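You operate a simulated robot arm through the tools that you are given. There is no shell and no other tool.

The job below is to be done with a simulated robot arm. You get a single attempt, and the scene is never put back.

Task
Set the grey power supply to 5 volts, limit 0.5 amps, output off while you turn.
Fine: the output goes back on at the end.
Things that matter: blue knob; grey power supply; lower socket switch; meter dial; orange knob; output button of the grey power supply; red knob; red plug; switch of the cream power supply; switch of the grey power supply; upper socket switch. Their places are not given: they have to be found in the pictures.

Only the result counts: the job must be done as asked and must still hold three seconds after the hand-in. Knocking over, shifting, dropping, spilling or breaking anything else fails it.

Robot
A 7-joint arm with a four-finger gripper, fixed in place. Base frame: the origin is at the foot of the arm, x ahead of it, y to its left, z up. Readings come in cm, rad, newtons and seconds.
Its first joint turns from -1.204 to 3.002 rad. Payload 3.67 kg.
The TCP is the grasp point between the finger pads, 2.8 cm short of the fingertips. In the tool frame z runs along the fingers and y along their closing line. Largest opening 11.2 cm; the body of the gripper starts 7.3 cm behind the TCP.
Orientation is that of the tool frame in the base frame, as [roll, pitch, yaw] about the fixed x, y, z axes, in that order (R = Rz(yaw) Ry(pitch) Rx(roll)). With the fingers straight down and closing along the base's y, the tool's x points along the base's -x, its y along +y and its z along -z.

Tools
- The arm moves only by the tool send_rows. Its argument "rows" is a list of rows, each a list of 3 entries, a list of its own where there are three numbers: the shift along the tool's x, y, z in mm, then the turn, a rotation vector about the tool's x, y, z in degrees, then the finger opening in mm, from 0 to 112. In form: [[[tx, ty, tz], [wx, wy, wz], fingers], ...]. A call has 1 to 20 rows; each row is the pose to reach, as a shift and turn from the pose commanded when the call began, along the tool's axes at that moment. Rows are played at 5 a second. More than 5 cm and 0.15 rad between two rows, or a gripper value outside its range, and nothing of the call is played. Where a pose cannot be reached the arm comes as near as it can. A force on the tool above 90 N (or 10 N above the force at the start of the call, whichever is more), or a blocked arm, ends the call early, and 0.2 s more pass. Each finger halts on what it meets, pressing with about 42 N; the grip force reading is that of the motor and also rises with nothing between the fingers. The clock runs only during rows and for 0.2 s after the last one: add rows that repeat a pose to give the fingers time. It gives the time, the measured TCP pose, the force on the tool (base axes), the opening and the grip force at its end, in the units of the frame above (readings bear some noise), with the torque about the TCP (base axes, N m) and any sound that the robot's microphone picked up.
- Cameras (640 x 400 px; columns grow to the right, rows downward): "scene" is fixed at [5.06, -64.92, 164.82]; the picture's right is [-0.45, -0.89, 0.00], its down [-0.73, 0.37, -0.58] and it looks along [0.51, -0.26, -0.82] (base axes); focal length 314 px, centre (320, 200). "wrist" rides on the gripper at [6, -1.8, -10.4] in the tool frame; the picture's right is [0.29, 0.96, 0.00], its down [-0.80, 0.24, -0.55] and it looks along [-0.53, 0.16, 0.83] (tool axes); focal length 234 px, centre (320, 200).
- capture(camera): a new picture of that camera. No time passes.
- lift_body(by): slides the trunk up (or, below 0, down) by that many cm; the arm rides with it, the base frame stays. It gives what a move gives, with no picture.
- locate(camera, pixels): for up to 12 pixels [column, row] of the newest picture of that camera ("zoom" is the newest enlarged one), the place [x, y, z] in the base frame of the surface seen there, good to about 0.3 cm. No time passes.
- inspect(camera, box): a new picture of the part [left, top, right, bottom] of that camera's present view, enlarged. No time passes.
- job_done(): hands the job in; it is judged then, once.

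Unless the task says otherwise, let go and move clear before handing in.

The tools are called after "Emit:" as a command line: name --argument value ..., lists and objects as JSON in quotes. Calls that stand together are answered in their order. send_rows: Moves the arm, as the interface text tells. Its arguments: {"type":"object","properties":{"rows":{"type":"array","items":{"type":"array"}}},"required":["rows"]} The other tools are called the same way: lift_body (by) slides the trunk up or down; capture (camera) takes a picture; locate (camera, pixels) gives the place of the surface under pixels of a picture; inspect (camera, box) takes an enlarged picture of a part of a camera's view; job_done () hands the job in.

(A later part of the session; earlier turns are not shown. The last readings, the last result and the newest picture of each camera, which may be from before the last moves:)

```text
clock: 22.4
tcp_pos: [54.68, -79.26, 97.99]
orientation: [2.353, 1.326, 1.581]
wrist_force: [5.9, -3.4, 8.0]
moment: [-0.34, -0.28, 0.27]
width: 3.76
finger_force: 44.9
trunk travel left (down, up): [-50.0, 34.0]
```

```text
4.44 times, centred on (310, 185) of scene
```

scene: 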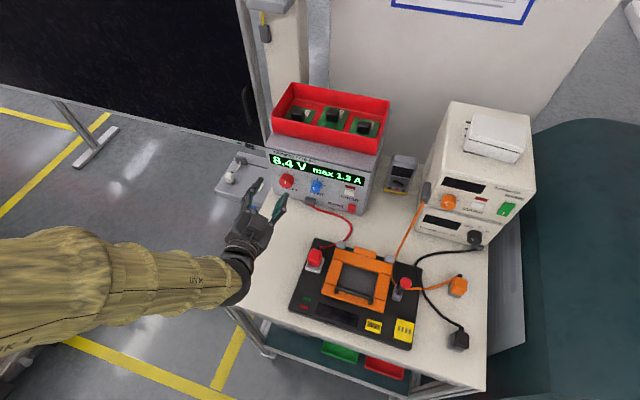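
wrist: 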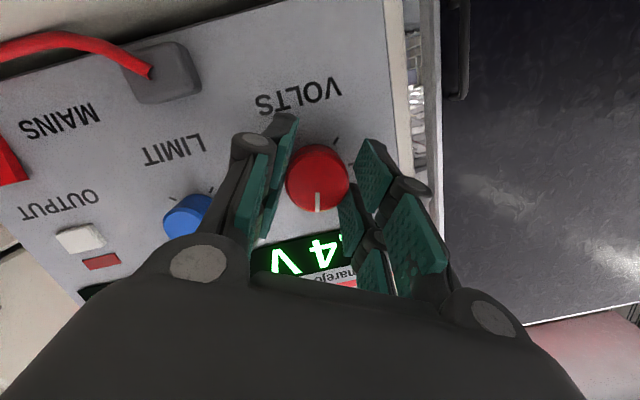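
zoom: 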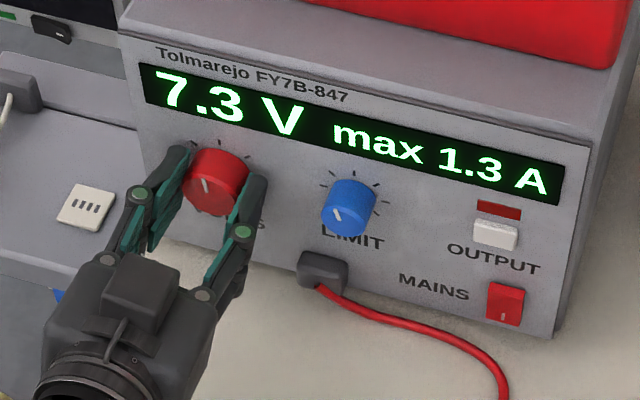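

Turning 20° took it from 8.4 to 7.3 V, so about 18° per volt. I'll turn about 38° more and then trim.

Emit:
send_rows --rows '[[[0, 0, 0], [0.87, 0, -4.92], 30], [[0, 0, 0], [1.74, 0, -9.85], 30], [[0, 0, 0], [2.6, 0, -14.8], 30], [[0, 0, 0], [3.5, 0, -19.7], 30], [[0, 0, 0], [4.35, 0, -24.6], 30], [[0, 0, 0], [5.2, 0, -29.5], 30], [[0, 0, 0], [6.0, 0, -34], 30], [[0, 0, 0], [6.6, 0, -37.4], 30], [[0, 0, 0], [6.6, 0, -37.4], 30]]'

Emit:
inspect --camera "scene" --box '[250, 140, 370, 230]'

```text
clock: 24.4
tcp_pos: [54.6, -79.4, 97.93]
orientation: [-1.884, 1.052, -2.718]
wrist_force: [-0.5, -15.5, 16.8]
moment: [-0.04, -0.06, -0.42]
width: 3.72
finger_force: 45.3
trunk travel left (down, up): [-50.0, 34.0]
```

```text
4.44 times, centred on (310, 185) of scene
```

zoom: 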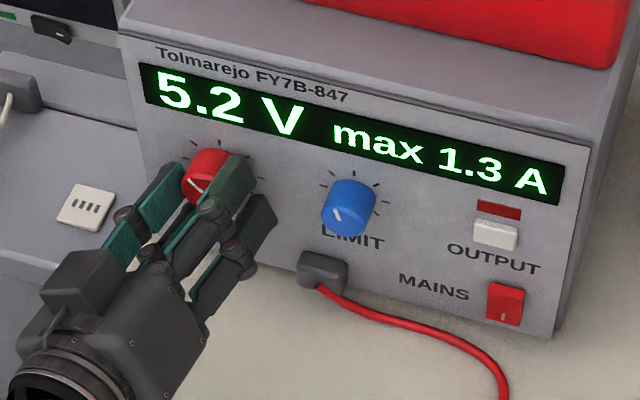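

The display reads 5.2 V. I'll trim by another 3.6°.

Emit:
send_rows --rows '[[[0, 0, 0], [0.3, 0, -1.8], 30], [[0, 0, 0], [0.63, 0, -3.55], 30], [[0, 0, 0], [0.63, 0, -3.55], 30]]'

Emit:
inspect --camera "scene" --box '[250, 140, 370, 230]'

```text
clock: 25.2
tcp_pos: [54.58, -79.36, 97.94]
orientation: [-1.847, 0.994, -2.683]
wrist_force: [-7.8, -13.6, 15.5]
moment: [-0.23, -0.35, -0.28]
width: 3.74
finger_force: 45.5
trunk travel left (down, up): [-50.0, 34.0]
```

```text
4.44 times, centred on (310, 185) of scene
```

zoom: 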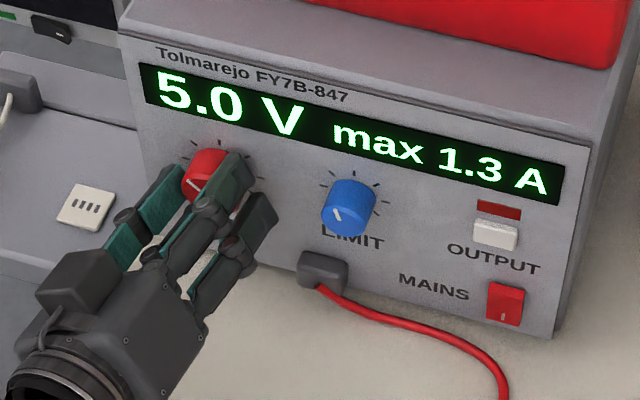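

The display reads 5.0 V. I'll open the fingers and retreat straight along the knob axis.

Emit:
send_rows --rows '[[[0, 0, 0], [0, 0, 0], 42], [[0, 0, 0], [0, 0, 0], 52], [[0, 0, 0], [0, 0, 0], 54], [[4.3, 0, -24.6], [0, 0, 0], 54], [[8.7, 0, -49], [0, 0, 0], 54], [[13, 0, -74], [0, 0, 0], 54], [[13, 0, -74], [0, 0, 0], 54]]'

Emit:
capture --camera "scene"

Emit:
inspect --camera "scene" --box '[250, 140, 370, 230]'

Emit:
capture --camera "wrist"

```text
clock: 26.8
tcp_pos: [49.44, -74.04, 97.86]
orientation: [-1.848, 0.995, -2.683]
wrist_force: [-0.5, 0.1, -0.2]
moment: [0.02, -0.01, 0.04]
width: 5.39
finger_force: 0.1
trunk travel left (down, up): [-50.0, 34.0]
```

```text
taken
```

scene: 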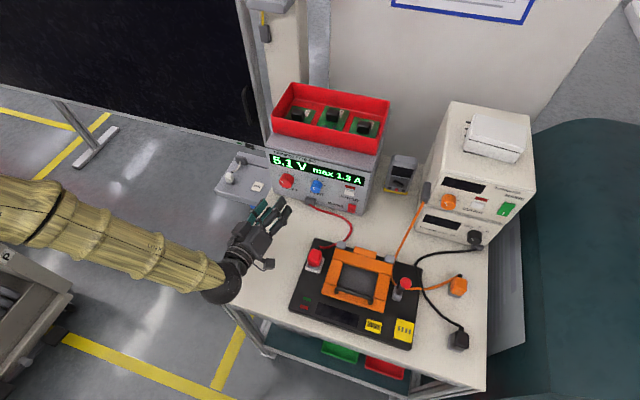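

```text
4.44 times, centred on (310, 185) of scene
```

zoom: 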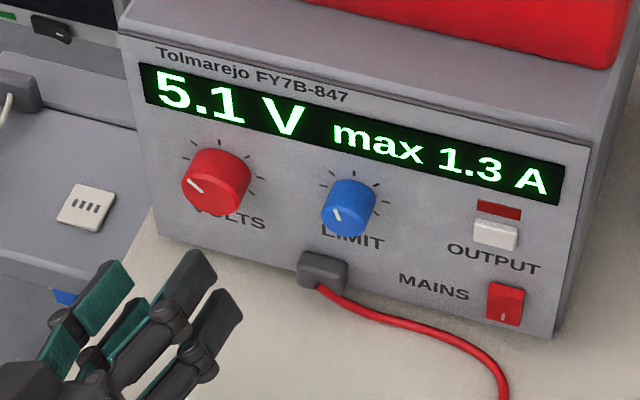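

```text
taken
```

wrist: 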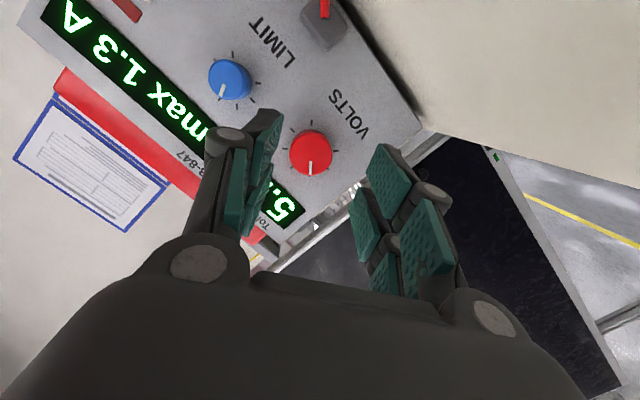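

After release it reads 5.1 V, so the knob sprang back slightly from side load. I'll re-grip with better centring; first I'll zoom to find the offset.

Emit:
inspect --camera "wrist" --box '[276, 119, 346, 189]'

Emit:
locate --camera "zoom" --pixels '[[315, 200], [250, 200], [380, 200], [315, 130], [315, 250], [350, 200]]'

```text
5.71 times, centred on (311, 154) of wrist
```

zoom: 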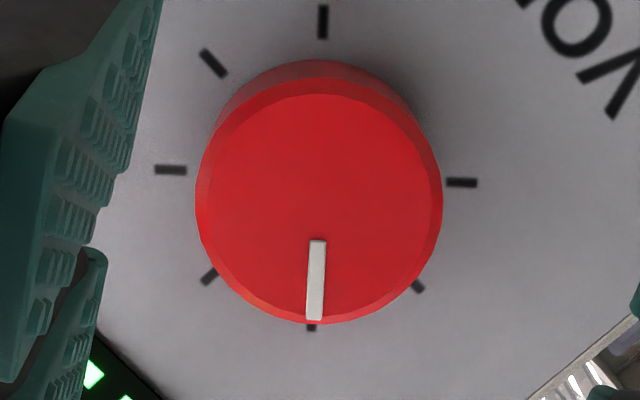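

```text
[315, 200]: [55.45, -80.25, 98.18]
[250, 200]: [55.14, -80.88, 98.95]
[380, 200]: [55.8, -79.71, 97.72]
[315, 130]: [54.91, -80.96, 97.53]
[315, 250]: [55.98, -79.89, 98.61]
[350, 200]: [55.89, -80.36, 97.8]
```

Image and depth measurements agree: the tool needs about -2.0 mm in x and -2.9 mm in y. I'll correct that, re-advance and grip.

Emit:
send_rows --rows '[[[-2, -2.9, 0], [0, 0, 0], 56], [[-8, -2.9, 34], [0, 0, 0], 56], [[-12, -2.9, 57], [0, 0, 0], 56], [[-15, -2.9, 73.4], [0, 0, 0], 56], [[-15, -2.9, 73.4], [0, 0, 0], 56]]'

Emit:
capture --camera "wrist"

Emit:
inspect --camera "wrist" --box '[276, 139, 356, 219]'

```text
clock: 28.0
tcp_pos: [54.74, -79.35, 98.46]
orientation: [-1.848, 0.995, -2.682]
wrist_force: [-0.2, 0.5, -0.9]
moment: [0.01, 0.01, 0.0]
width: 5.59
finger_force: 0.2
trunk travel left (down, up): [-50.0, 34.0]
```

```text
taken
```

wrist: 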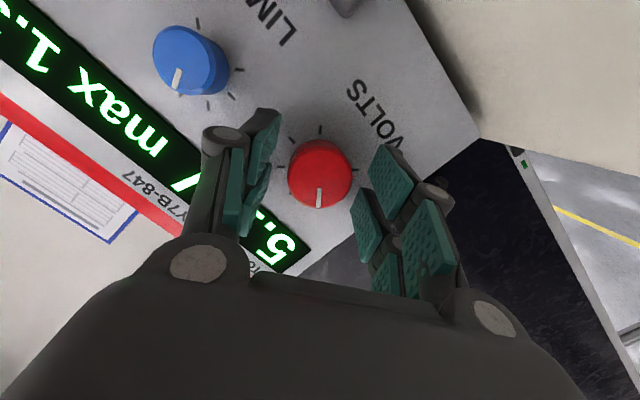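

```text
5.00 times, centred on (316, 179) of wrist
```

zoom: 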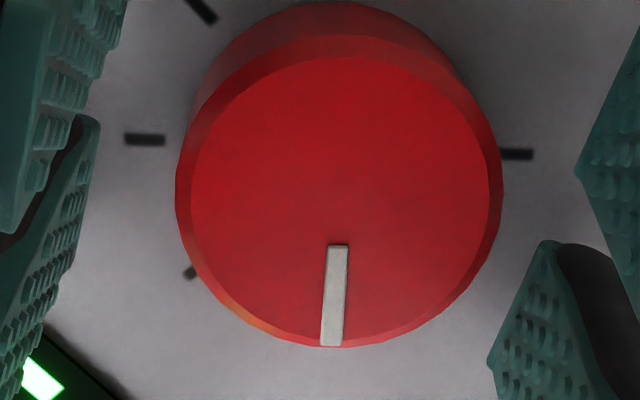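

The knob is now centred across the closing direction, and I need only about 2.5 mm along tool x. I'll apply that and close.

Emit:
send_rows --rows '[[[2.5, 0, 0], [0, 0, 0], 56], [[2.5, 0, 0], [0, 0, 0], 42], [[2.5, 0, 0], [0, 0, 0], 36], [[2.5, 0, 0], [0, 0, 0], 30], [[2.5, 0, 0], [0, 0, 0], 30]]'

Emit:
inspect --camera "scene" --box '[250, 140, 370, 230]'

```text
clock: 29.2
tcp_pos: [54.52, -79.34, 98.07]
orientation: [-1.846, 0.992, -2.682]
wrist_force: [1.1, 3.7, -2.5]
moment: [-0.01, -0.01, 0.21]
width: 3.69
finger_force: 45.3
trunk travel left (down, up): [-50.0, 34.0]
```

```text
4.44 times, centred on (310, 185) of scene
```

zoom: 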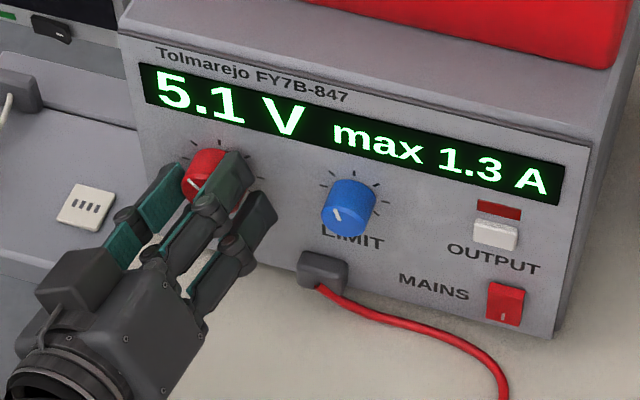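

Gripping left it at 5.1 V with little side load. I'll turn about 1.5° more.

Emit:
send_rows --rows '[[[0, 0, 0], [0.13, 0, -0.75], 30], [[0, 0, 0], [0.26, 0, -1.5], 30], [[0, 0, 0], [0.26, 0, -1.5], 30]]'

Emit:
inspect --camera "scene" --box '[250, 140, 370, 230]'

```text
clock: 30.0
tcp_pos: [54.59, -79.37, 98.0]
orientation: [-1.83, 0.969, -2.67]
wrist_force: [3.5, 5.3, 0.5]
moment: [0.38, 0.39, 0.05]
width: 3.68
finger_force: 45.6
trunk travel left (down, up): [-50.0, 34.0]
```

```text
4.44 times, centred on (310, 185) of scene
```

zoom: 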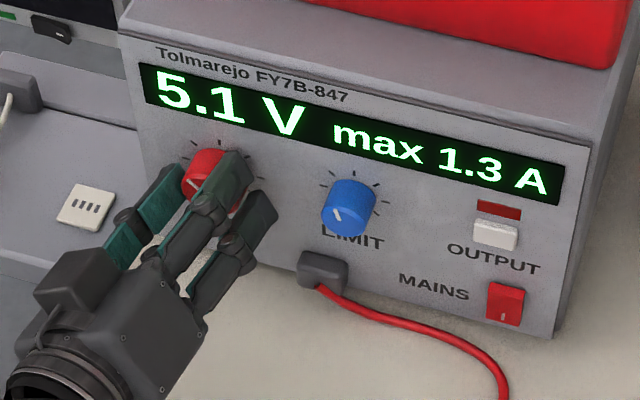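

It still reads 5.1 V, with torque building up (stiction). I'll turn another 1.2°.

Emit:
send_rows --rows '[[[0, 0, 0], [0.1, 0, -0.6], 30], [[0, 0, 0], [0.21, 0, -1.2], 30], [[0, 0, 0], [0.21, 0, -1.2], 30]]'

Emit:
inspect --camera "scene" --box '[250, 140, 370, 230]'

```text
clock: 30.8
tcp_pos: [54.55, -79.31, 97.98]
orientation: [-1.818, 0.948, -2.658]
wrist_force: [8.8, 0.9, 4.9]
moment: [0.01, 0.03, 0.19]
width: 3.7
finger_force: 45.0
trunk travel left (down, up): [-50.0, 34.0]
```

```text
4.44 times, centred on (310, 185) of scene
```

zoom: 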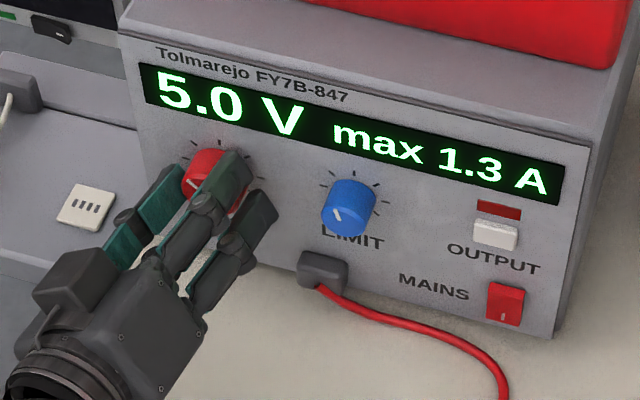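

It now reads 5.0 V and the torque has relaxed. I'll open gently and retreat along the knob axis.

Emit:
send_rows --rows '[[[0, 0, 0], [0, 0, 0], 38], [[0, 0, 0], [0, 0, 0], 44], [[0, 0, 0], [0, 0, 0], 54], [[4.3, 0, -24.6], [0, 0, 0], 54], [[8.7, 0, -49], [0, 0, 0], 54], [[13, 0, -74], [0, 0, 0], 54], [[13, 0, -74], [0, 0, 0], 54]]'

Emit:
inspect --camera "scene" --box '[250, 140, 370, 230]'

Emit:
capture --camera "wrist"

```text
clock: 32.4
tcp_pos: [49.06, -74.1, 97.91]
orientation: [-1.822, 0.95, -2.662]
wrist_force: [0.0, -0.3, -0.5]
moment: [0.02, -0.01, 0.03]
width: 5.42
finger_force: 0.0
trunk travel left (down, up): [-50.0, 34.0]
```

```text
4.44 times, centred on (310, 185) of scene
```

zoom: 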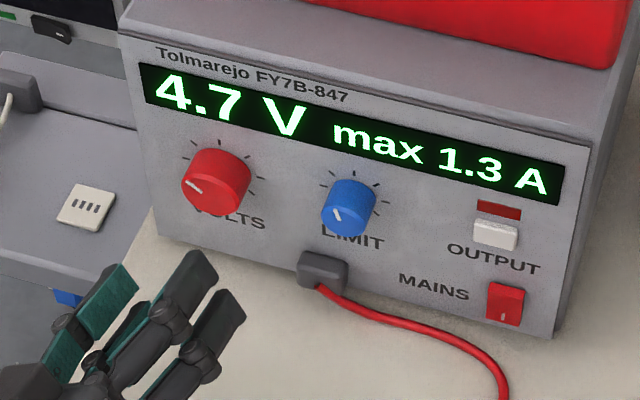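

```text
taken
```

wrist: 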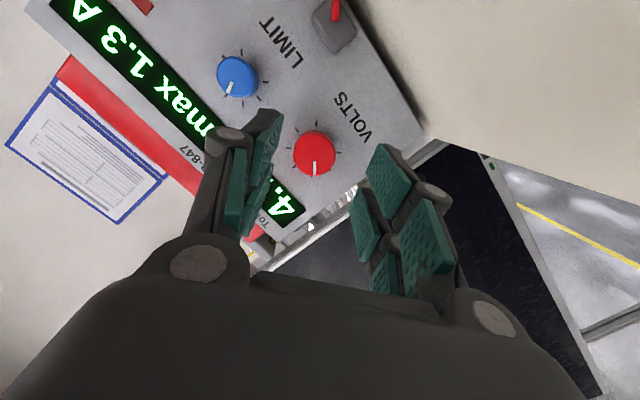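

Releasing dragged the knob to 4.7 V, so I need to release with less side load and in smaller steps. I'll level the fingers (rotate back about 32° so they close horizontally) and re-approach more carefully.

Emit:
send_rows --rows '[[[0, 0, 0], [-1.4, 0, 7.9], 54], [[0, 0, 0], [-2.8, 0, 15.8], 54], [[0, 0, 0], [-4.2, 0, 23.6], 54], [[0, 0, 0], [-5.6, 0, 31.5], 54], [[0, 0, 0], [-5.6, 0, 31.5], 54]]'

Emit:
capture --camera "wrist"

Emit:
inspect --camera "wrist" --box '[276, 119, 346, 189]'

Emit:
locate --camera "zoom" --pixels '[[310, 200], [250, 200], [380, 200], [310, 130], [310, 250], [350, 200]]'

```text
clock: 33.6
tcp_pos: [49.14, -74.14, 97.99]
orientation: [-2.912, 1.389, 2.581]
wrist_force: [0.3, 0.4, 0.1]
moment: [0.02, 0.01, 0.01]
width: 5.4
finger_force: 0.0
trunk travel left (down, up): [-50.0, 34.0]
```

```text
taken
```

wrist: 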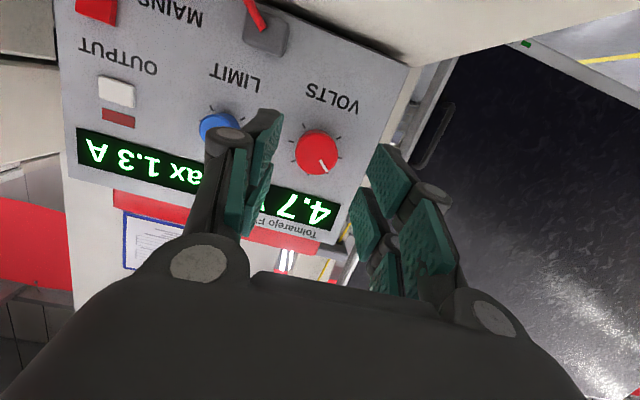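

```text
5.71 times, centred on (311, 154) of wrist
```

zoom: 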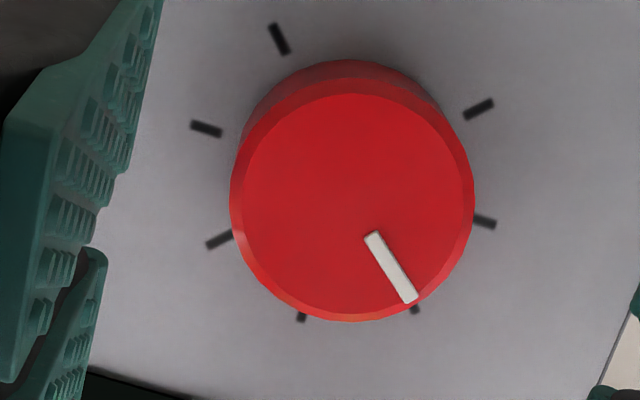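

```text
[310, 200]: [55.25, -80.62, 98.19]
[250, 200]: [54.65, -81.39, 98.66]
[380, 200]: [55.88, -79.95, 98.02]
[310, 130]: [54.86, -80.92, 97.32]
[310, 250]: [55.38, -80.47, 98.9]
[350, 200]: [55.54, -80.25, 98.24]
```

The fingers now close horizontally, and the knob centre is about +1.9 mm in tool y from the axis. I'll correct that and advance to grip depth.

Emit:
send_rows --rows '[[[-0.8, 1.85, 0], [0, 0, 0], 56], [[-7, 1.85, 36], [0, 0, 0], 56], [[-11, 1.85, 58], [0, 0, 0], 56], [[-14, 1.85, 74.7], [0, 0, 0], 56], [[-14, 1.85, 74.7], [0, 0, 0], 56]]'

Emit:
capture --camera "wrist"

Emit:
inspect --camera "wrist" --box '[276, 139, 356, 219]'

Emit:
locate --camera "zoom" --pixels '[[340, 190], [320, 150], [380, 190], [300, 190], [340, 230], [130, 300], [540, 320], [60, 140], [600, 180]]'

```text
clock: 34.8
tcp_pos: [54.72, -79.32, 98.09]
orientation: [-2.907, 1.39, 2.588]
wrist_force: [0.3, 1.0, 0.3]
moment: [0.0, -0.02, -0.05]
width: 5.58
finger_force: 0.1
trunk travel left (down, up): [-50.0, 34.0]
```

```text
taken
```

wrist: 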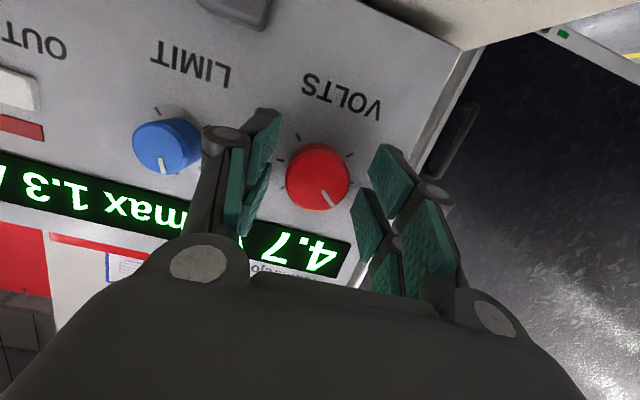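

```text
5.00 times, centred on (316, 179) of wrist
```

zoom: 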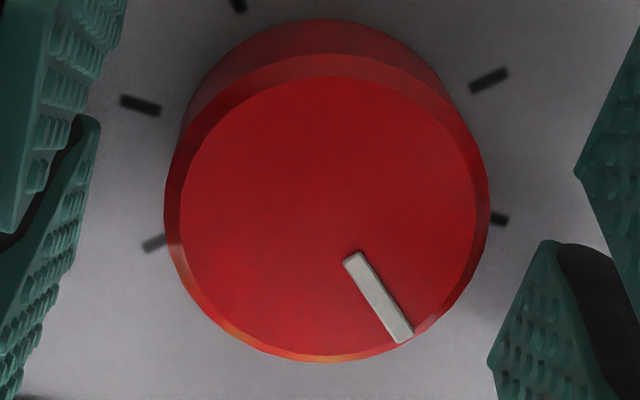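

```text
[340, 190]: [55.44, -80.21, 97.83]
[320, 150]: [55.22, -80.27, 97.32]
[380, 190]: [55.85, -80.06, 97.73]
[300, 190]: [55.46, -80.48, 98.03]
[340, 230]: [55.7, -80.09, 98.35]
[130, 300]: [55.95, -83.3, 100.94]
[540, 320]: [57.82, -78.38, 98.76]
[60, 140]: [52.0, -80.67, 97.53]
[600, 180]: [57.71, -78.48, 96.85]
```

The face centre is within 1 mm of the tool axis now. I'll close gently to just under the knob's width and check the force.

Emit:
send_rows --rows '[[[0.9, -0.8, 0], [0, 0, 0], 50], [[0.9, -0.8, 0], [0, 0, 0], 42], [[0.9, -0.8, 0], [0, 0, 0], 38], [[0.9, -0.8, 0], [0, 0, 0], 36], [[0.9, -0.8, 0], [0, 0, 0], 36]]'

Emit:
inspect --camera "scene" --box '[250, 140, 370, 230]'

```text
clock: 36.0
tcp_pos: [54.68, -79.33, 97.81]
orientation: [-2.905, 1.392, 2.588]
wrist_force: [2.0, 3.9, -0.5]
moment: [-0.01, 0.02, 0.1]
width: 3.74
finger_force: 44.6
trunk travel left (down, up): [-50.0, 34.0]
```

```text
4.44 times, centred on (310, 185) of scene
```

zoom: 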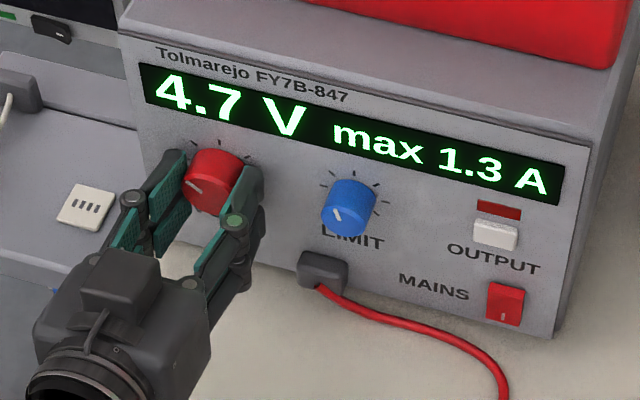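

It holds at 4.7 V with low side load. I'll turn +5.4° (0.3 V).

Emit:
send_rows --rows '[[[0, 0, 0], [-0.31, 0, 1.8], 36], [[0, 0, 0], [-0.63, 0, 3.55], 36], [[0, 0, 0], [-0.94, 0, 5.3], 36], [[0, 0, 0], [-0.94, 0, 5.3], 36]]'

Emit:
inspect --camera "scene" --box '[250, 140, 370, 230]'

```text
clock: 37.0
tcp_pos: [54.7, -79.42, 97.94]
orientation: [2.85, 1.386, 2.069]
wrist_force: [6.5, 5.3, -2.1]
moment: [0.12, 0.15, 0.21]
width: 3.75
finger_force: 44.8
trunk travel left (down, up): [-50.0, 34.0]
```

```text
4.44 times, centred on (310, 185) of scene
```

zoom: 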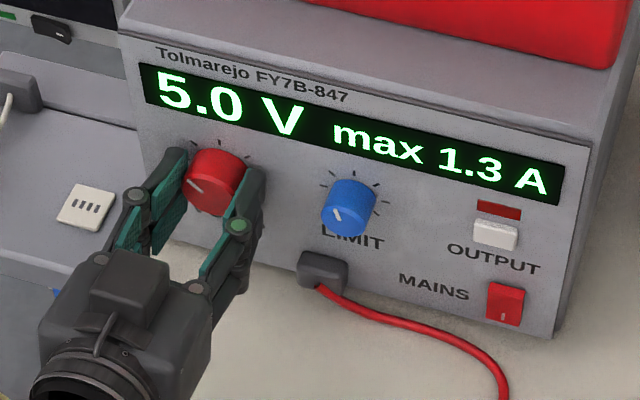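

It reads 5.0 V with about 8 N of load along tool +y. I'll ease that by 0.2 mm and open in very small steps, watching the reading.

Emit:
send_rows --rows '[[[0, 0.2, 0], [0, 0, 0], 36], [[0, 0.2, 0], [0, 0, 0], 37], [[0, 0.2, 0], [0, 0, 0], 37.4], [[0, 0.2, 0], [0, 0, 0], 37.7]]'

Emit:
inspect --camera "scene" --box '[250, 140, 370, 230]'

```text
clock: 38.0
tcp_pos: [54.57, -79.31, 97.91]
orientation: [2.852, 1.389, 2.069]
wrist_force: [4.0, 1.8, 0.1]
moment: [-0.01, 0.01, 0.03]
width: 4.0
finger_force: 1.6
trunk travel left (down, up): [-50.0, 34.0]
```

```text
4.44 times, centred on (310, 185) of scene
```

zoom: 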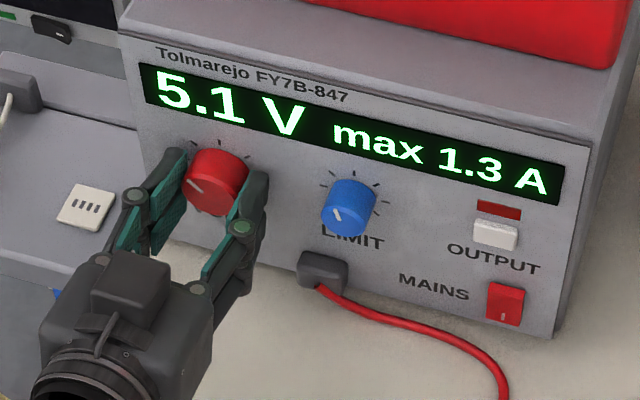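

It went to 5.1 V on release, a small shift, with the fingers barely touching. I'll close again, turn back about 1.5°, and release the same gentle way.

Emit:
send_rows --rows '[[[0, 0, 0], [0, 0, 0], 36], [[0, 0, 0], [0, 0, 0], 36], [[0, 0, 0], [0.13, 0, -0.75], 36], [[0, 0, 0], [0.26, 0, -1.5], 36], [[0, 0, 0], [0.26, 0, -1.5], 36]]'

Emit:
inspect --camera "scene" --box '[250, 140, 370, 230]'

```text
clock: 39.2
tcp_pos: [54.72, -79.33, 97.91]
orientation: [3.002, 1.393, 2.218]
wrist_force: [4.5, 0.9, -0.1]
moment: [0.01, -0.01, 0.09]
width: 3.86
finger_force: 2.6
trunk travel left (down, up): [-50.0, 34.0]
```

```text
4.44 times, centred on (310, 185) of scene
```

zoom: 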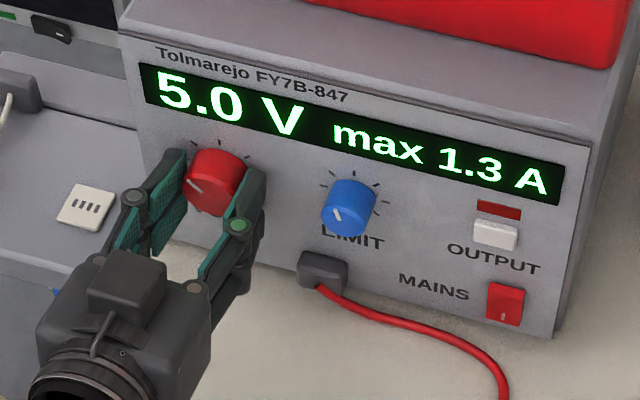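

It reads 5.0 V with only a light 2.6 N grip. I'll open slowly and check before retreating.

Emit:
send_rows --rows '[[[0, 0, 0], [0, 0, 0], 38], [[0, 0, 0], [0, 0, 0], 39], [[0, 0, 0], [0, 0, 0], 40.5], [[0, 0, 0], [0, 0, 0], 43], [[0, 0, 0], [0, 0, 0], 48]]'

Emit:
inspect --camera "scene" --box '[250, 140, 370, 230]'

```text
clock: 40.4
tcp_pos: [54.62, -79.43, 97.91]
orientation: [2.993, 1.394, 2.21]
wrist_force: [-0.4, 1.0, -0.7]
moment: [-0.05, -0.01, 0.01]
width: 4.83
finger_force: 0.1
trunk travel left (down, up): [-50.0, 34.0]
```

```text
4.44 times, centred on (310, 185) of scene
```

zoom: 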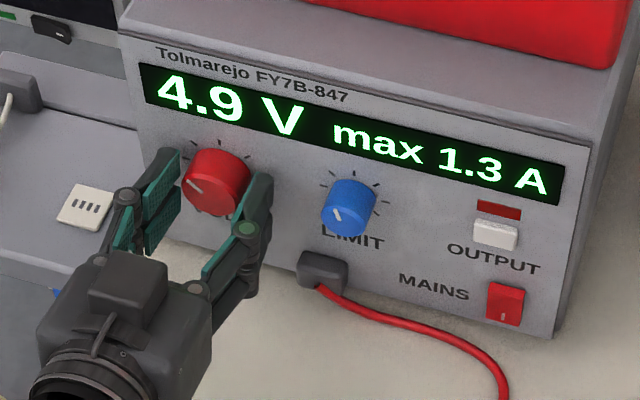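

It reads 4.9 V and free now. I'll wait a moment to check that the reading is static.

Emit:
send_rows --rows '[[[0, 0, 0], [0, 0, 0], 48], [[0, 0, 0], [0, 0, 0], 48], [[0, 0, 0], [0, 0, 0], 48]]'

Emit:
inspect --camera "scene" --box '[250, 140, 370, 230]'

```text
clock: 41.2
tcp_pos: [54.61, -79.32, 97.95]
orientation: [2.995, 1.391, 2.214]
wrist_force: [0.1, 0.0, -0.4]
moment: [0.0, 0.03, 0.01]
width: 4.8
finger_force: 0.0
trunk travel left (down, up): [-50.0, 34.0]
```

```text
4.44 times, centred on (310, 185) of scene
```

zoom: 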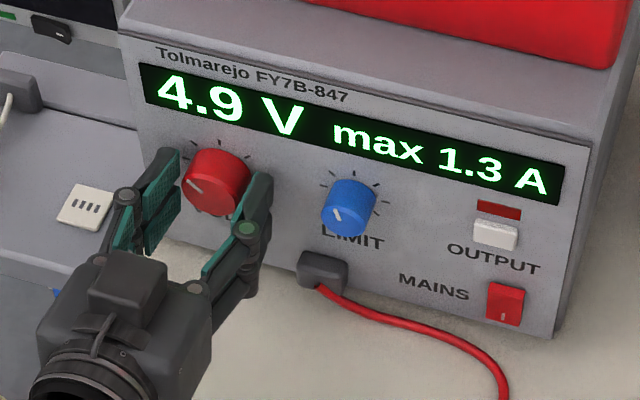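

The reading is static. I'll re-grip lightly and turn +1.2°.

Emit:
send_rows --rows '[[[0, 0, 0], [0, 0, 0], 42], [[0, 0, 0], [0, 0, 0], 38], [[0, 0, 0], [0, 0, 0], 36], [[0, 0, 0], [0, 0, 0], 36], [[0, 0, 0], [0, 0, 0], 36]]'

Emit:
inspect --camera "scene" --box '[250, 140, 370, 230]'

Emit:
send_rows --rows '[[[0, 0, 0], [-0.1, 0, 0.6], 36], [[0, 0, 0], [-0.2, 0, 1.2], 36], [[0, 0, 0], [-0.2, 0, 1.2], 36]]'

Emit:
inspect --camera "scene" --box '[250, 140, 370, 230]'

```text
clock: 42.4
tcp_pos: [54.78, -79.39, 97.98]
orientation: [2.998, 1.394, 2.215]
wrist_force: [2.5, 4.2, -0.8]
moment: [0.04, 0.03, 0.17]
width: 3.74
finger_force: 45.2
trunk travel left (down, up): [-50.0, 34.0]
```

```text
4.44 times, centred on (310, 185) of scene
```

zoom: 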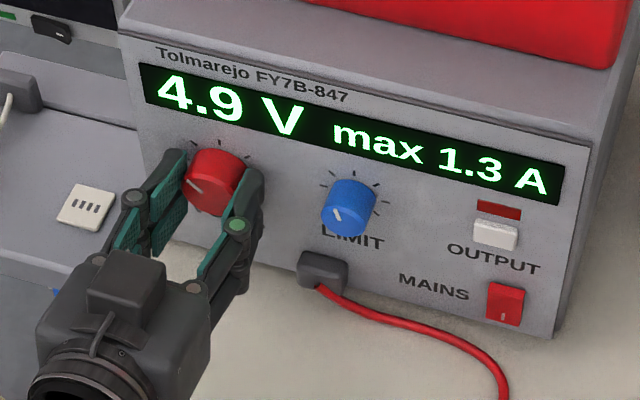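

```text
clock: 43.2
tcp_pos: [54.71, -79.25, 97.76]
orientation: [2.878, 1.389, 2.098]
wrist_force: [4.5, 6.4, -3.1]
moment: [-0.27, -0.28, 0.19]
width: 3.72
finger_force: 45.3
trunk travel left (down, up): [-50.0, 34.0]
```

```text
4.44 times, centred on (310, 185) of scene
```

zoom: 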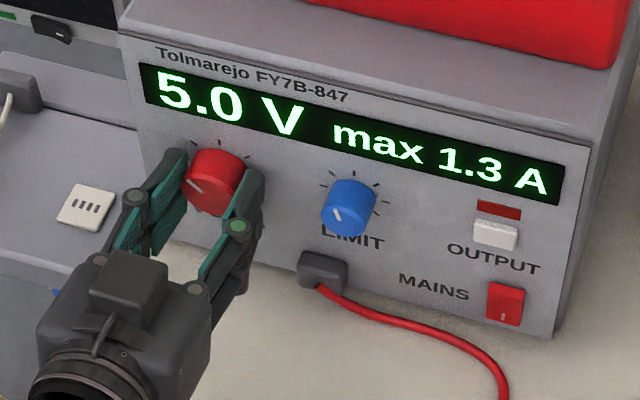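

It reads 5.0 V. I'll ease the small side load and open in small steps.

Emit:
send_rows --rows '[[[0, 0.15, 0], [0, 0, 0], 36], [[0, 0.15, 0], [0, 0, 0], 37.5], [[0, 0.15, 0], [0, 0, 0], 39], [[0, 0.15, 0], [0, 0, 0], 41], [[0, 0.15, 0], [0, 0, 0], 46], [[0, 0.15, 0], [0, 0, 0], 54], [[0, 0.15, 0], [0, 0, 0], 54]]'

Emit:
inspect --camera "scene" --box '[250, 140, 370, 230]'

```text
clock: 44.8
tcp_pos: [54.61, -79.25, 97.99]
orientation: [2.877, 1.39, 2.097]
wrist_force: [-0.4, -0.6, -0.8]
moment: [0.01, -0.05, 0.0]
width: 5.41
finger_force: 0.1
trunk travel left (down, up): [-50.0, 34.0]
```

```text
4.44 times, centred on (310, 185) of scene
```

zoom: 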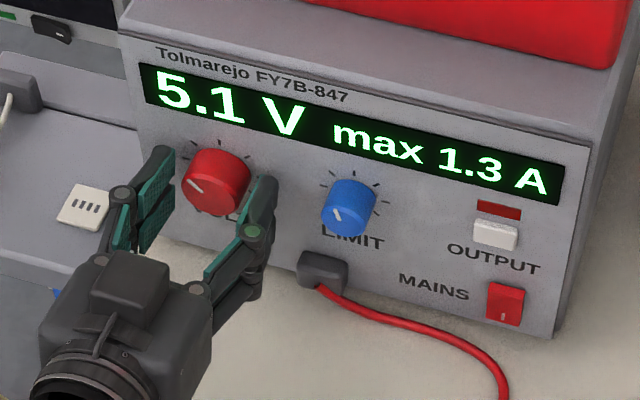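

On release the knob tends to continue slightly in the direction it was turned, as wound-up contact relaxes. I'll re-grip, turn back only about 1.2°, and release.

Emit:
send_rows --rows '[[[0, 0, 0], [0, 0, 0], 44], [[0, 0, 0], [0, 0, 0], 38], [[0, 0, 0], [0, 0, 0], 36], [[0, 0, 0], [0, 0, 0], 36], [[0, 0, 0], [0.1, 0, -0.6], 36], [[0, 0, 0], [0.2, 0, -1.2], 36], [[0, 0, 0], [0.2, 0, -1.2], 36]]'

Emit:
inspect --camera "scene" --box '[250, 140, 370, 230]'

Emit:
send_rows --rows '[[[0, 0, 0], [0, 0, 0], 37.5], [[0, 0, 0], [0, 0, 0], 39], [[0, 0, 0], [0, 0, 0], 41], [[0, 0, 0], [0, 0, 0], 46], [[0, 0, 0], [0, 0, 0], 54], [[0, 0, 0], [0, 0, 0], 54]]'

Emit:
inspect --camera "scene" --box '[250, 140, 370, 230]'

```text
clock: 46.4
tcp_pos: [54.72, -79.33, 98.1]
orientation: [3.002, 1.392, 2.22]
wrist_force: [1.0, 10.0, -4.8]
moment: [-0.1, -0.07, 0.29]
width: 3.73
finger_force: 45.6
trunk travel left (down, up): [-50.0, 34.0]
```

```text
4.44 times, centred on (310, 185) of scene
```

zoom: 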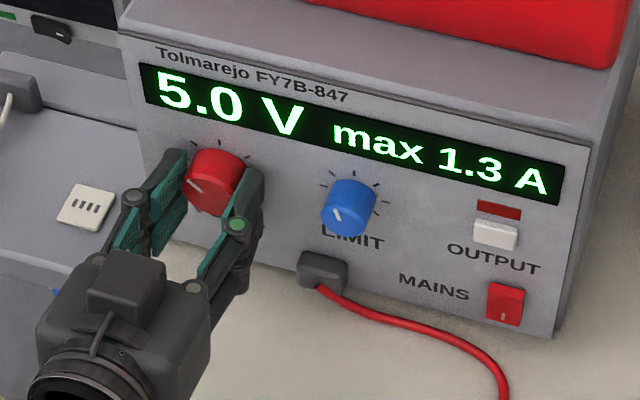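

```text
clock: 47.8
tcp_pos: [54.72, -79.33, 97.84]
orientation: [2.994, 1.393, 2.211]
wrist_force: [0.7, 0.0, -0.3]
moment: [-0.03, -0.01, -0.03]
width: 5.39
finger_force: 0.0
trunk travel left (down, up): [-50.0, 34.0]
```

```text
4.44 times, centred on (310, 185) of scene
```

zoom: 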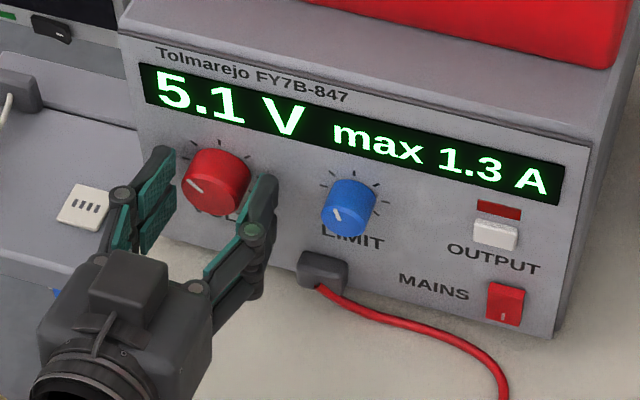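

It reads 5.1 V again, so this release drifts upward a little. I'll repeat with a small +y centring shift and a 1.4° turn back.

Emit:
send_rows --rows '[[[0, 0.3, 0], [0, 0, 0], 44], [[0, 0.3, 0], [0, 0, 0], 38], [[0, 0.3, 0], [0, 0, 0], 36], [[0, 0.3, 0], [0, 0, 0], 36], [[0, 0.3, 0], [0.12, 0, -0.7], 36], [[0, 0.3, 0], [0.24, 0, -1.4], 36], [[0, 0.3, 0], [0.24, 0, -1.4], 36]]'

Emit:
inspect --camera "scene" --box '[250, 140, 370, 230]'

Emit:
send_rows --rows '[[[0, 0, 0], [0, 0, 0], 37.5], [[0, 0, 0], [0, 0, 0], 39], [[0, 0, 0], [0, 0, 0], 41], [[0, 0, 0], [0, 0, 0], 46], [[0, 0, 0], [0, 0, 0], 54], [[0, 0, 0], [0, 0, 0], 54]]'

Emit:
inspect --camera "scene" --box '[250, 140, 370, 230]'

```text
clock: 49.4
tcp_pos: [54.58, -79.36, 97.91]
orientation: [3.138, 1.394, 2.354]
wrist_force: [-0.2, 6.6, -4.5]
moment: [-0.2, -0.19, 0.23]
width: 3.75
finger_force: 45.1
trunk travel left (down, up): [-50.0, 34.0]
```

```text
4.44 times, centred on (310, 185) of scene
```

zoom: 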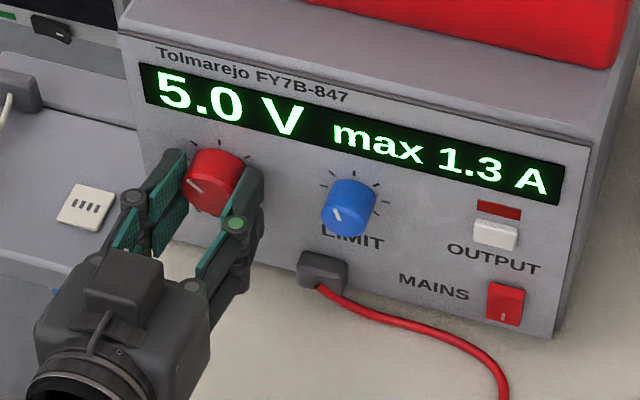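

```text
clock: 50.8
tcp_pos: [54.66, -79.37, 97.94]
orientation: [3.135, 1.396, 2.35]
wrist_force: [0.2, 0.8, -0.2]
moment: [0.02, 0.0, 0.01]
width: 5.4
finger_force: 0.1
trunk travel left (down, up): [-50.0, 34.0]
```

```text
4.44 times, centred on (310, 185) of scene
```

zoom: 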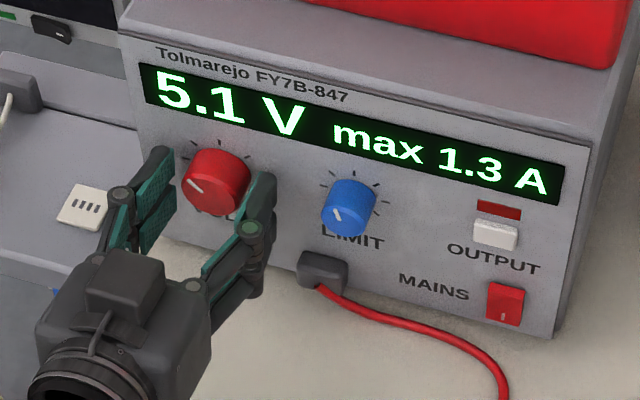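

The upward drift on release is consistent, about +0.1 V. I'll turn to a displayed 4.9 V and then release.

Emit:
send_rows --rows '[[[0, 0, 0], [0, 0, 0], 44], [[0, 0, 0], [0, 0, 0], 38], [[0, 0, 0], [0, 0, 0], 36], [[0, 0, 0], [0, 0, 0], 36], [[0, 0, 0], [0.22, 0, -1.2], 36], [[0, 0, 0], [0.44, 0, -2.5], 36], [[0, 0, 0], [0.44, 0, -2.5], 36]]'

Emit:
inspect --camera "scene" --box '[250, 140, 370, 230]'

Emit:
send_rows --rows '[[[0, 0, 0], [0, 0, 0], 37.5], [[0, 0, 0], [0, 0, 0], 39], [[0, 0, 0], [0, 0, 0], 41], [[0, 0, 0], [0, 0, 0], 46], [[0, 0, 0], [0, 0, 0], 54], [[0, 0, 0], [0, 0, 0], 54]]'

Emit:
inspect --camera "scene" --box '[250, 140, 370, 230]'

```text
clock: 52.4
tcp_pos: [54.64, -79.35, 97.98]
orientation: [-2.893, 1.392, 2.6]
wrist_force: [2.7, 1.0, 2.0]
moment: [0.28, 0.27, 0.19]
width: 3.76
finger_force: 44.8
trunk travel left (down, up): [-50.0, 34.0]
```

```text
4.44 times, centred on (310, 185) of scene
```

zoom: 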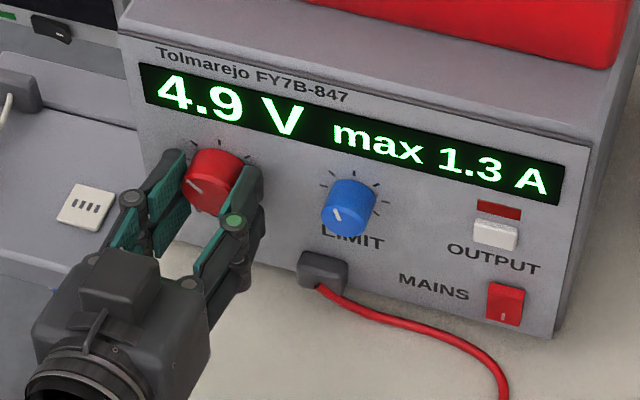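

```text
clock: 53.8
tcp_pos: [54.62, -79.26, 97.89]
orientation: [-2.899, 1.389, 2.596]
wrist_force: [-0.8, 0.0, -0.3]
moment: [-0.02, -0.01, 0.0]
width: 5.41
finger_force: 0.1
trunk travel left (down, up): [-50.0, 34.0]
```

```text
4.44 times, centred on (310, 185) of scene
```

zoom: 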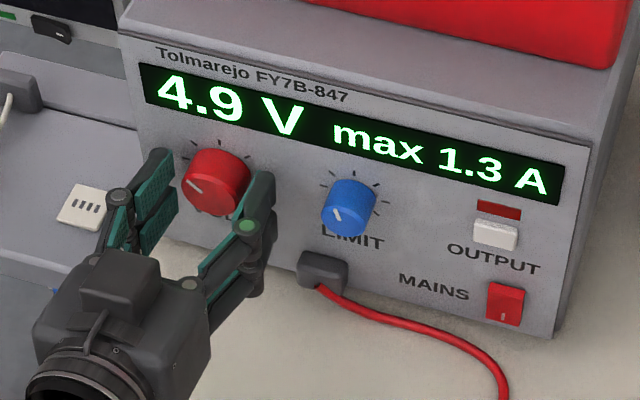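

It holds 4.9 V this time and the centring is better. I'll re-grip, turn +0.9° and release.

Emit:
send_rows --rows '[[[0, 0, 0], [0, 0, 0], 44], [[0, 0, 0], [0, 0, 0], 38], [[0, 0, 0], [0, 0, 0], 36], [[0, 0, 0], [0, 0, 0], 36], [[0, 0, 0], [-0.08, 0, 0.45], 36], [[0, 0, 0], [-0.16, 0, 0.9], 36], [[0, 0, 0], [-0.16, 0, 0.9], 36]]'

Emit:
inspect --camera "scene" --box '[250, 140, 370, 230]'

Emit:
send_rows --rows '[[[0, 0, 0], [0, 0, 0], 37.5], [[0, 0, 0], [0, 0, 0], 39], [[0, 0, 0], [0, 0, 0], 41], [[0, 0, 0], [0, 0, 0], 46], [[0, 0, 0], [0, 0, 0], 54], [[0, 0, 0], [0, 0, 0], 54]]'

Emit:
inspect --camera "scene" --box '[250, 140, 370, 230]'

```text
clock: 55.4
tcp_pos: [54.74, -79.42, 97.98]
orientation: [-2.986, 1.393, 2.51]
wrist_force: [2.8, 1.5, -1.9]
moment: [-0.11, -0.09, 0.05]
width: 3.74
finger_force: 45.4
trunk travel left (down, up): [-50.0, 34.0]
```

```text
4.44 times, centred on (310, 185) of scene
```

zoom: 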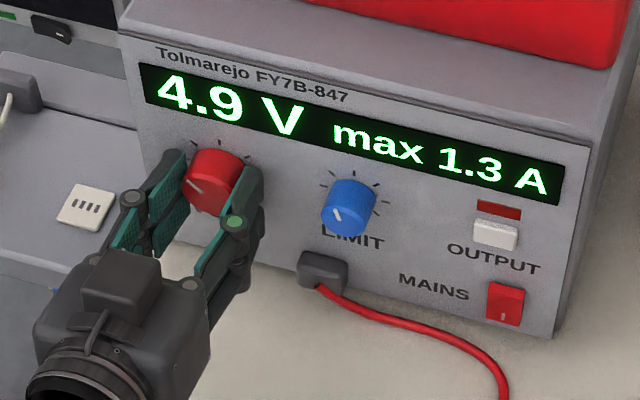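

```text
clock: 56.8
tcp_pos: [54.54, -79.21, 97.94]
orientation: [-2.985, 1.391, 2.509]
wrist_force: [0.4, 0.5, -0.4]
moment: [-0.02, 0.0, 0.02]
width: 5.44
finger_force: 0.1
trunk travel left (down, up): [-50.0, 34.0]
```

```text
4.44 times, centred on (310, 185) of scene
```

zoom: 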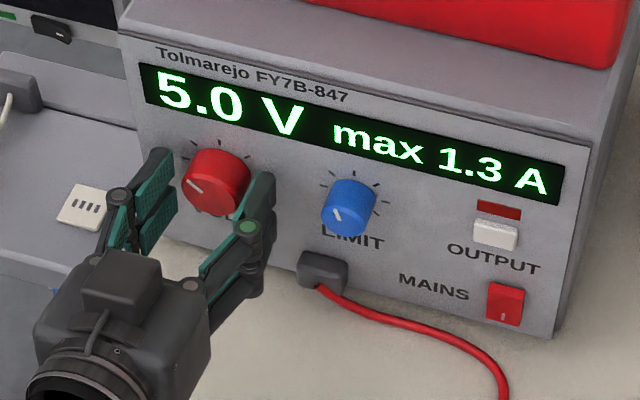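

It reads 5.0 V with the fingers fully open. I'll retreat straight out along the axis and confirm, then measure the red plug on the rig for clearance while turning the blue knob.

Emit:
send_rows --rows '[[[5.2, 0, -29.5], [0, 0, 0], 54], [[10.4, 0, -59], [0, 0, 0], 54], [[14.8, 0, -83.7], [0, 0, 0], 54], [[14.8, 0, -83.7], [0, 0, 0], 54]]'

Emit:
capture --camera "scene"

Emit:
inspect --camera "scene" --box '[250, 140, 370, 280]'

Emit:
locate --camera "scene" --pixels '[[315, 252], [308, 250], [321, 250], [315, 248], [310, 262], [318, 264], [322, 258], [315, 259], [309, 258], [328, 247], [340, 235], [350, 220]]'

```text
clock: 57.8
tcp_pos: [48.72, -73.38, 97.89]
orientation: [-2.985, 1.395, 2.51]
wrist_force: [0.5, 0.8, -0.3]
moment: [-0.01, 0.0, -0.06]
width: 5.39
finger_force: 0.1
trunk travel left (down, up): [-50.0, 34.0]
```

```text
taken
```

scene: 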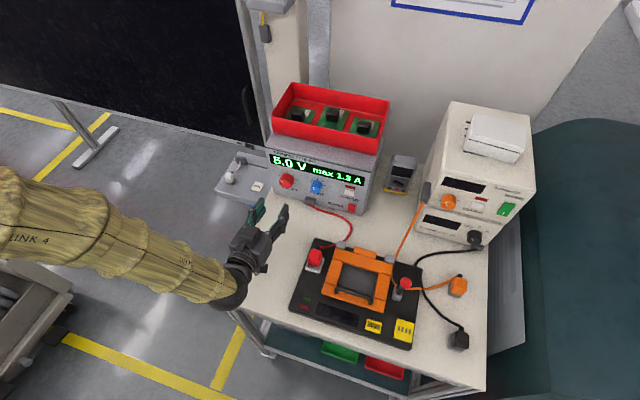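

```text
2.86 times, centred on (310, 210) of scene
```

zoom: 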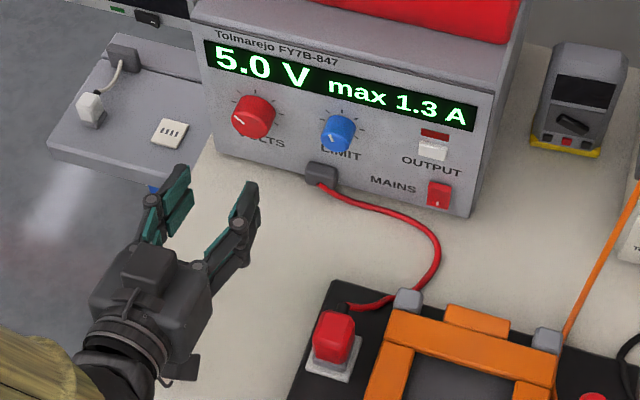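

```text
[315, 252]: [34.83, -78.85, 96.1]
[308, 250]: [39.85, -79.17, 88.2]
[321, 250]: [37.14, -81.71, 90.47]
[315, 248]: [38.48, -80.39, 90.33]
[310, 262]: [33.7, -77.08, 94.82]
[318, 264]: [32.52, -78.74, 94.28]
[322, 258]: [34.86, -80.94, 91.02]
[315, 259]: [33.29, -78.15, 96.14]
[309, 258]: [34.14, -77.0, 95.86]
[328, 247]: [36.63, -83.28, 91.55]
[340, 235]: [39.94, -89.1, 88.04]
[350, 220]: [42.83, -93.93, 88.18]
```

5.0 V holds after the retreat. The plug top is only z 96.2, at n -80.6…-78.3 and s 30.2–32.5. I'll rise, slide right in front of the blue knob (s≈25.75), then pre-rotate the tool.

Emit:
send_rows --rows '[[[-24, 0, -4], [0, 0, 0], 54], [[-47, 0, -8], [0, 1, 0], 52], [[-47, -42, -8], [0, 2, 0], 50], [[-47, -84.3, -8.2], [0, 2, 0], 50], [[-47, -84.3, -8.2], [0, 2, 0], 50]]'

Emit:
send_rows --rows '[[[0, 0, 0], [-1.6, 0, 7.5], 50], [[0, 0, 0], [-3.2, 0, 15], 50], [[0, 0, 0], [-4.8, 0, 22.5], 50], [[0, 0, 0], [-6.4, 0, 30], 50], [[0, 0, 0], [-8, 0, 37.5], 50], [[0, 0, 0], [-9.5, 0, 45], 50], [[0, 0, 0], [-9.5, 0, 45], 50]]'

Emit:
capture --camera "scene"

Emit:
capture --camera "wrist"

```text
clock: 59.0
tcp_pos: [42.94, -79.14, 102.84]
orientation: [-3.011, 1.356, 2.486]
wrist_force: [0.2, 0.6, -0.6]
moment: [0.0, 0.02, -0.02]
width: 4.99
finger_force: 0.1
trunk travel left (down, up): [-50.0, 34.0]
```

```text
clock: 60.6
tcp_pos: [42.8, -79.21, 103.0]
orientation: [1.782, 0.772, 1.082]
wrist_force: [1.0, -0.2, 0.7]
moment: [-0.01, 0.0, 0.0]
width: 5.02
finger_force: 0.0
trunk travel left (down, up): [-50.0, 34.0]
```

```text
taken
```

scene: 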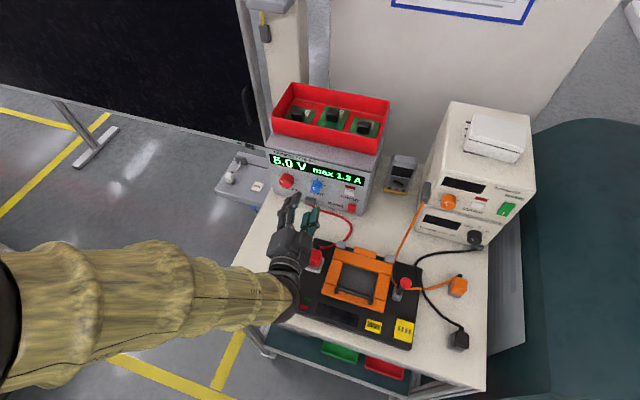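

```text
taken
```

wrist: 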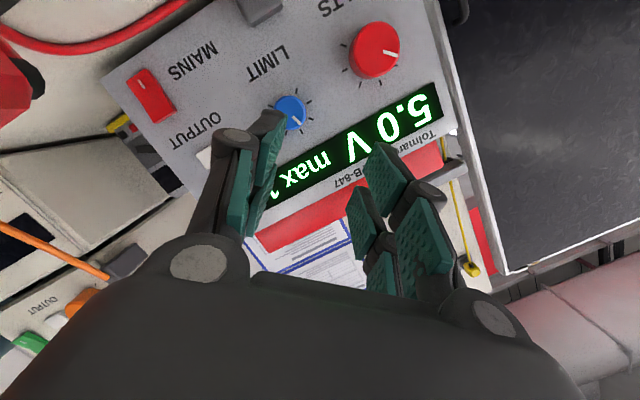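

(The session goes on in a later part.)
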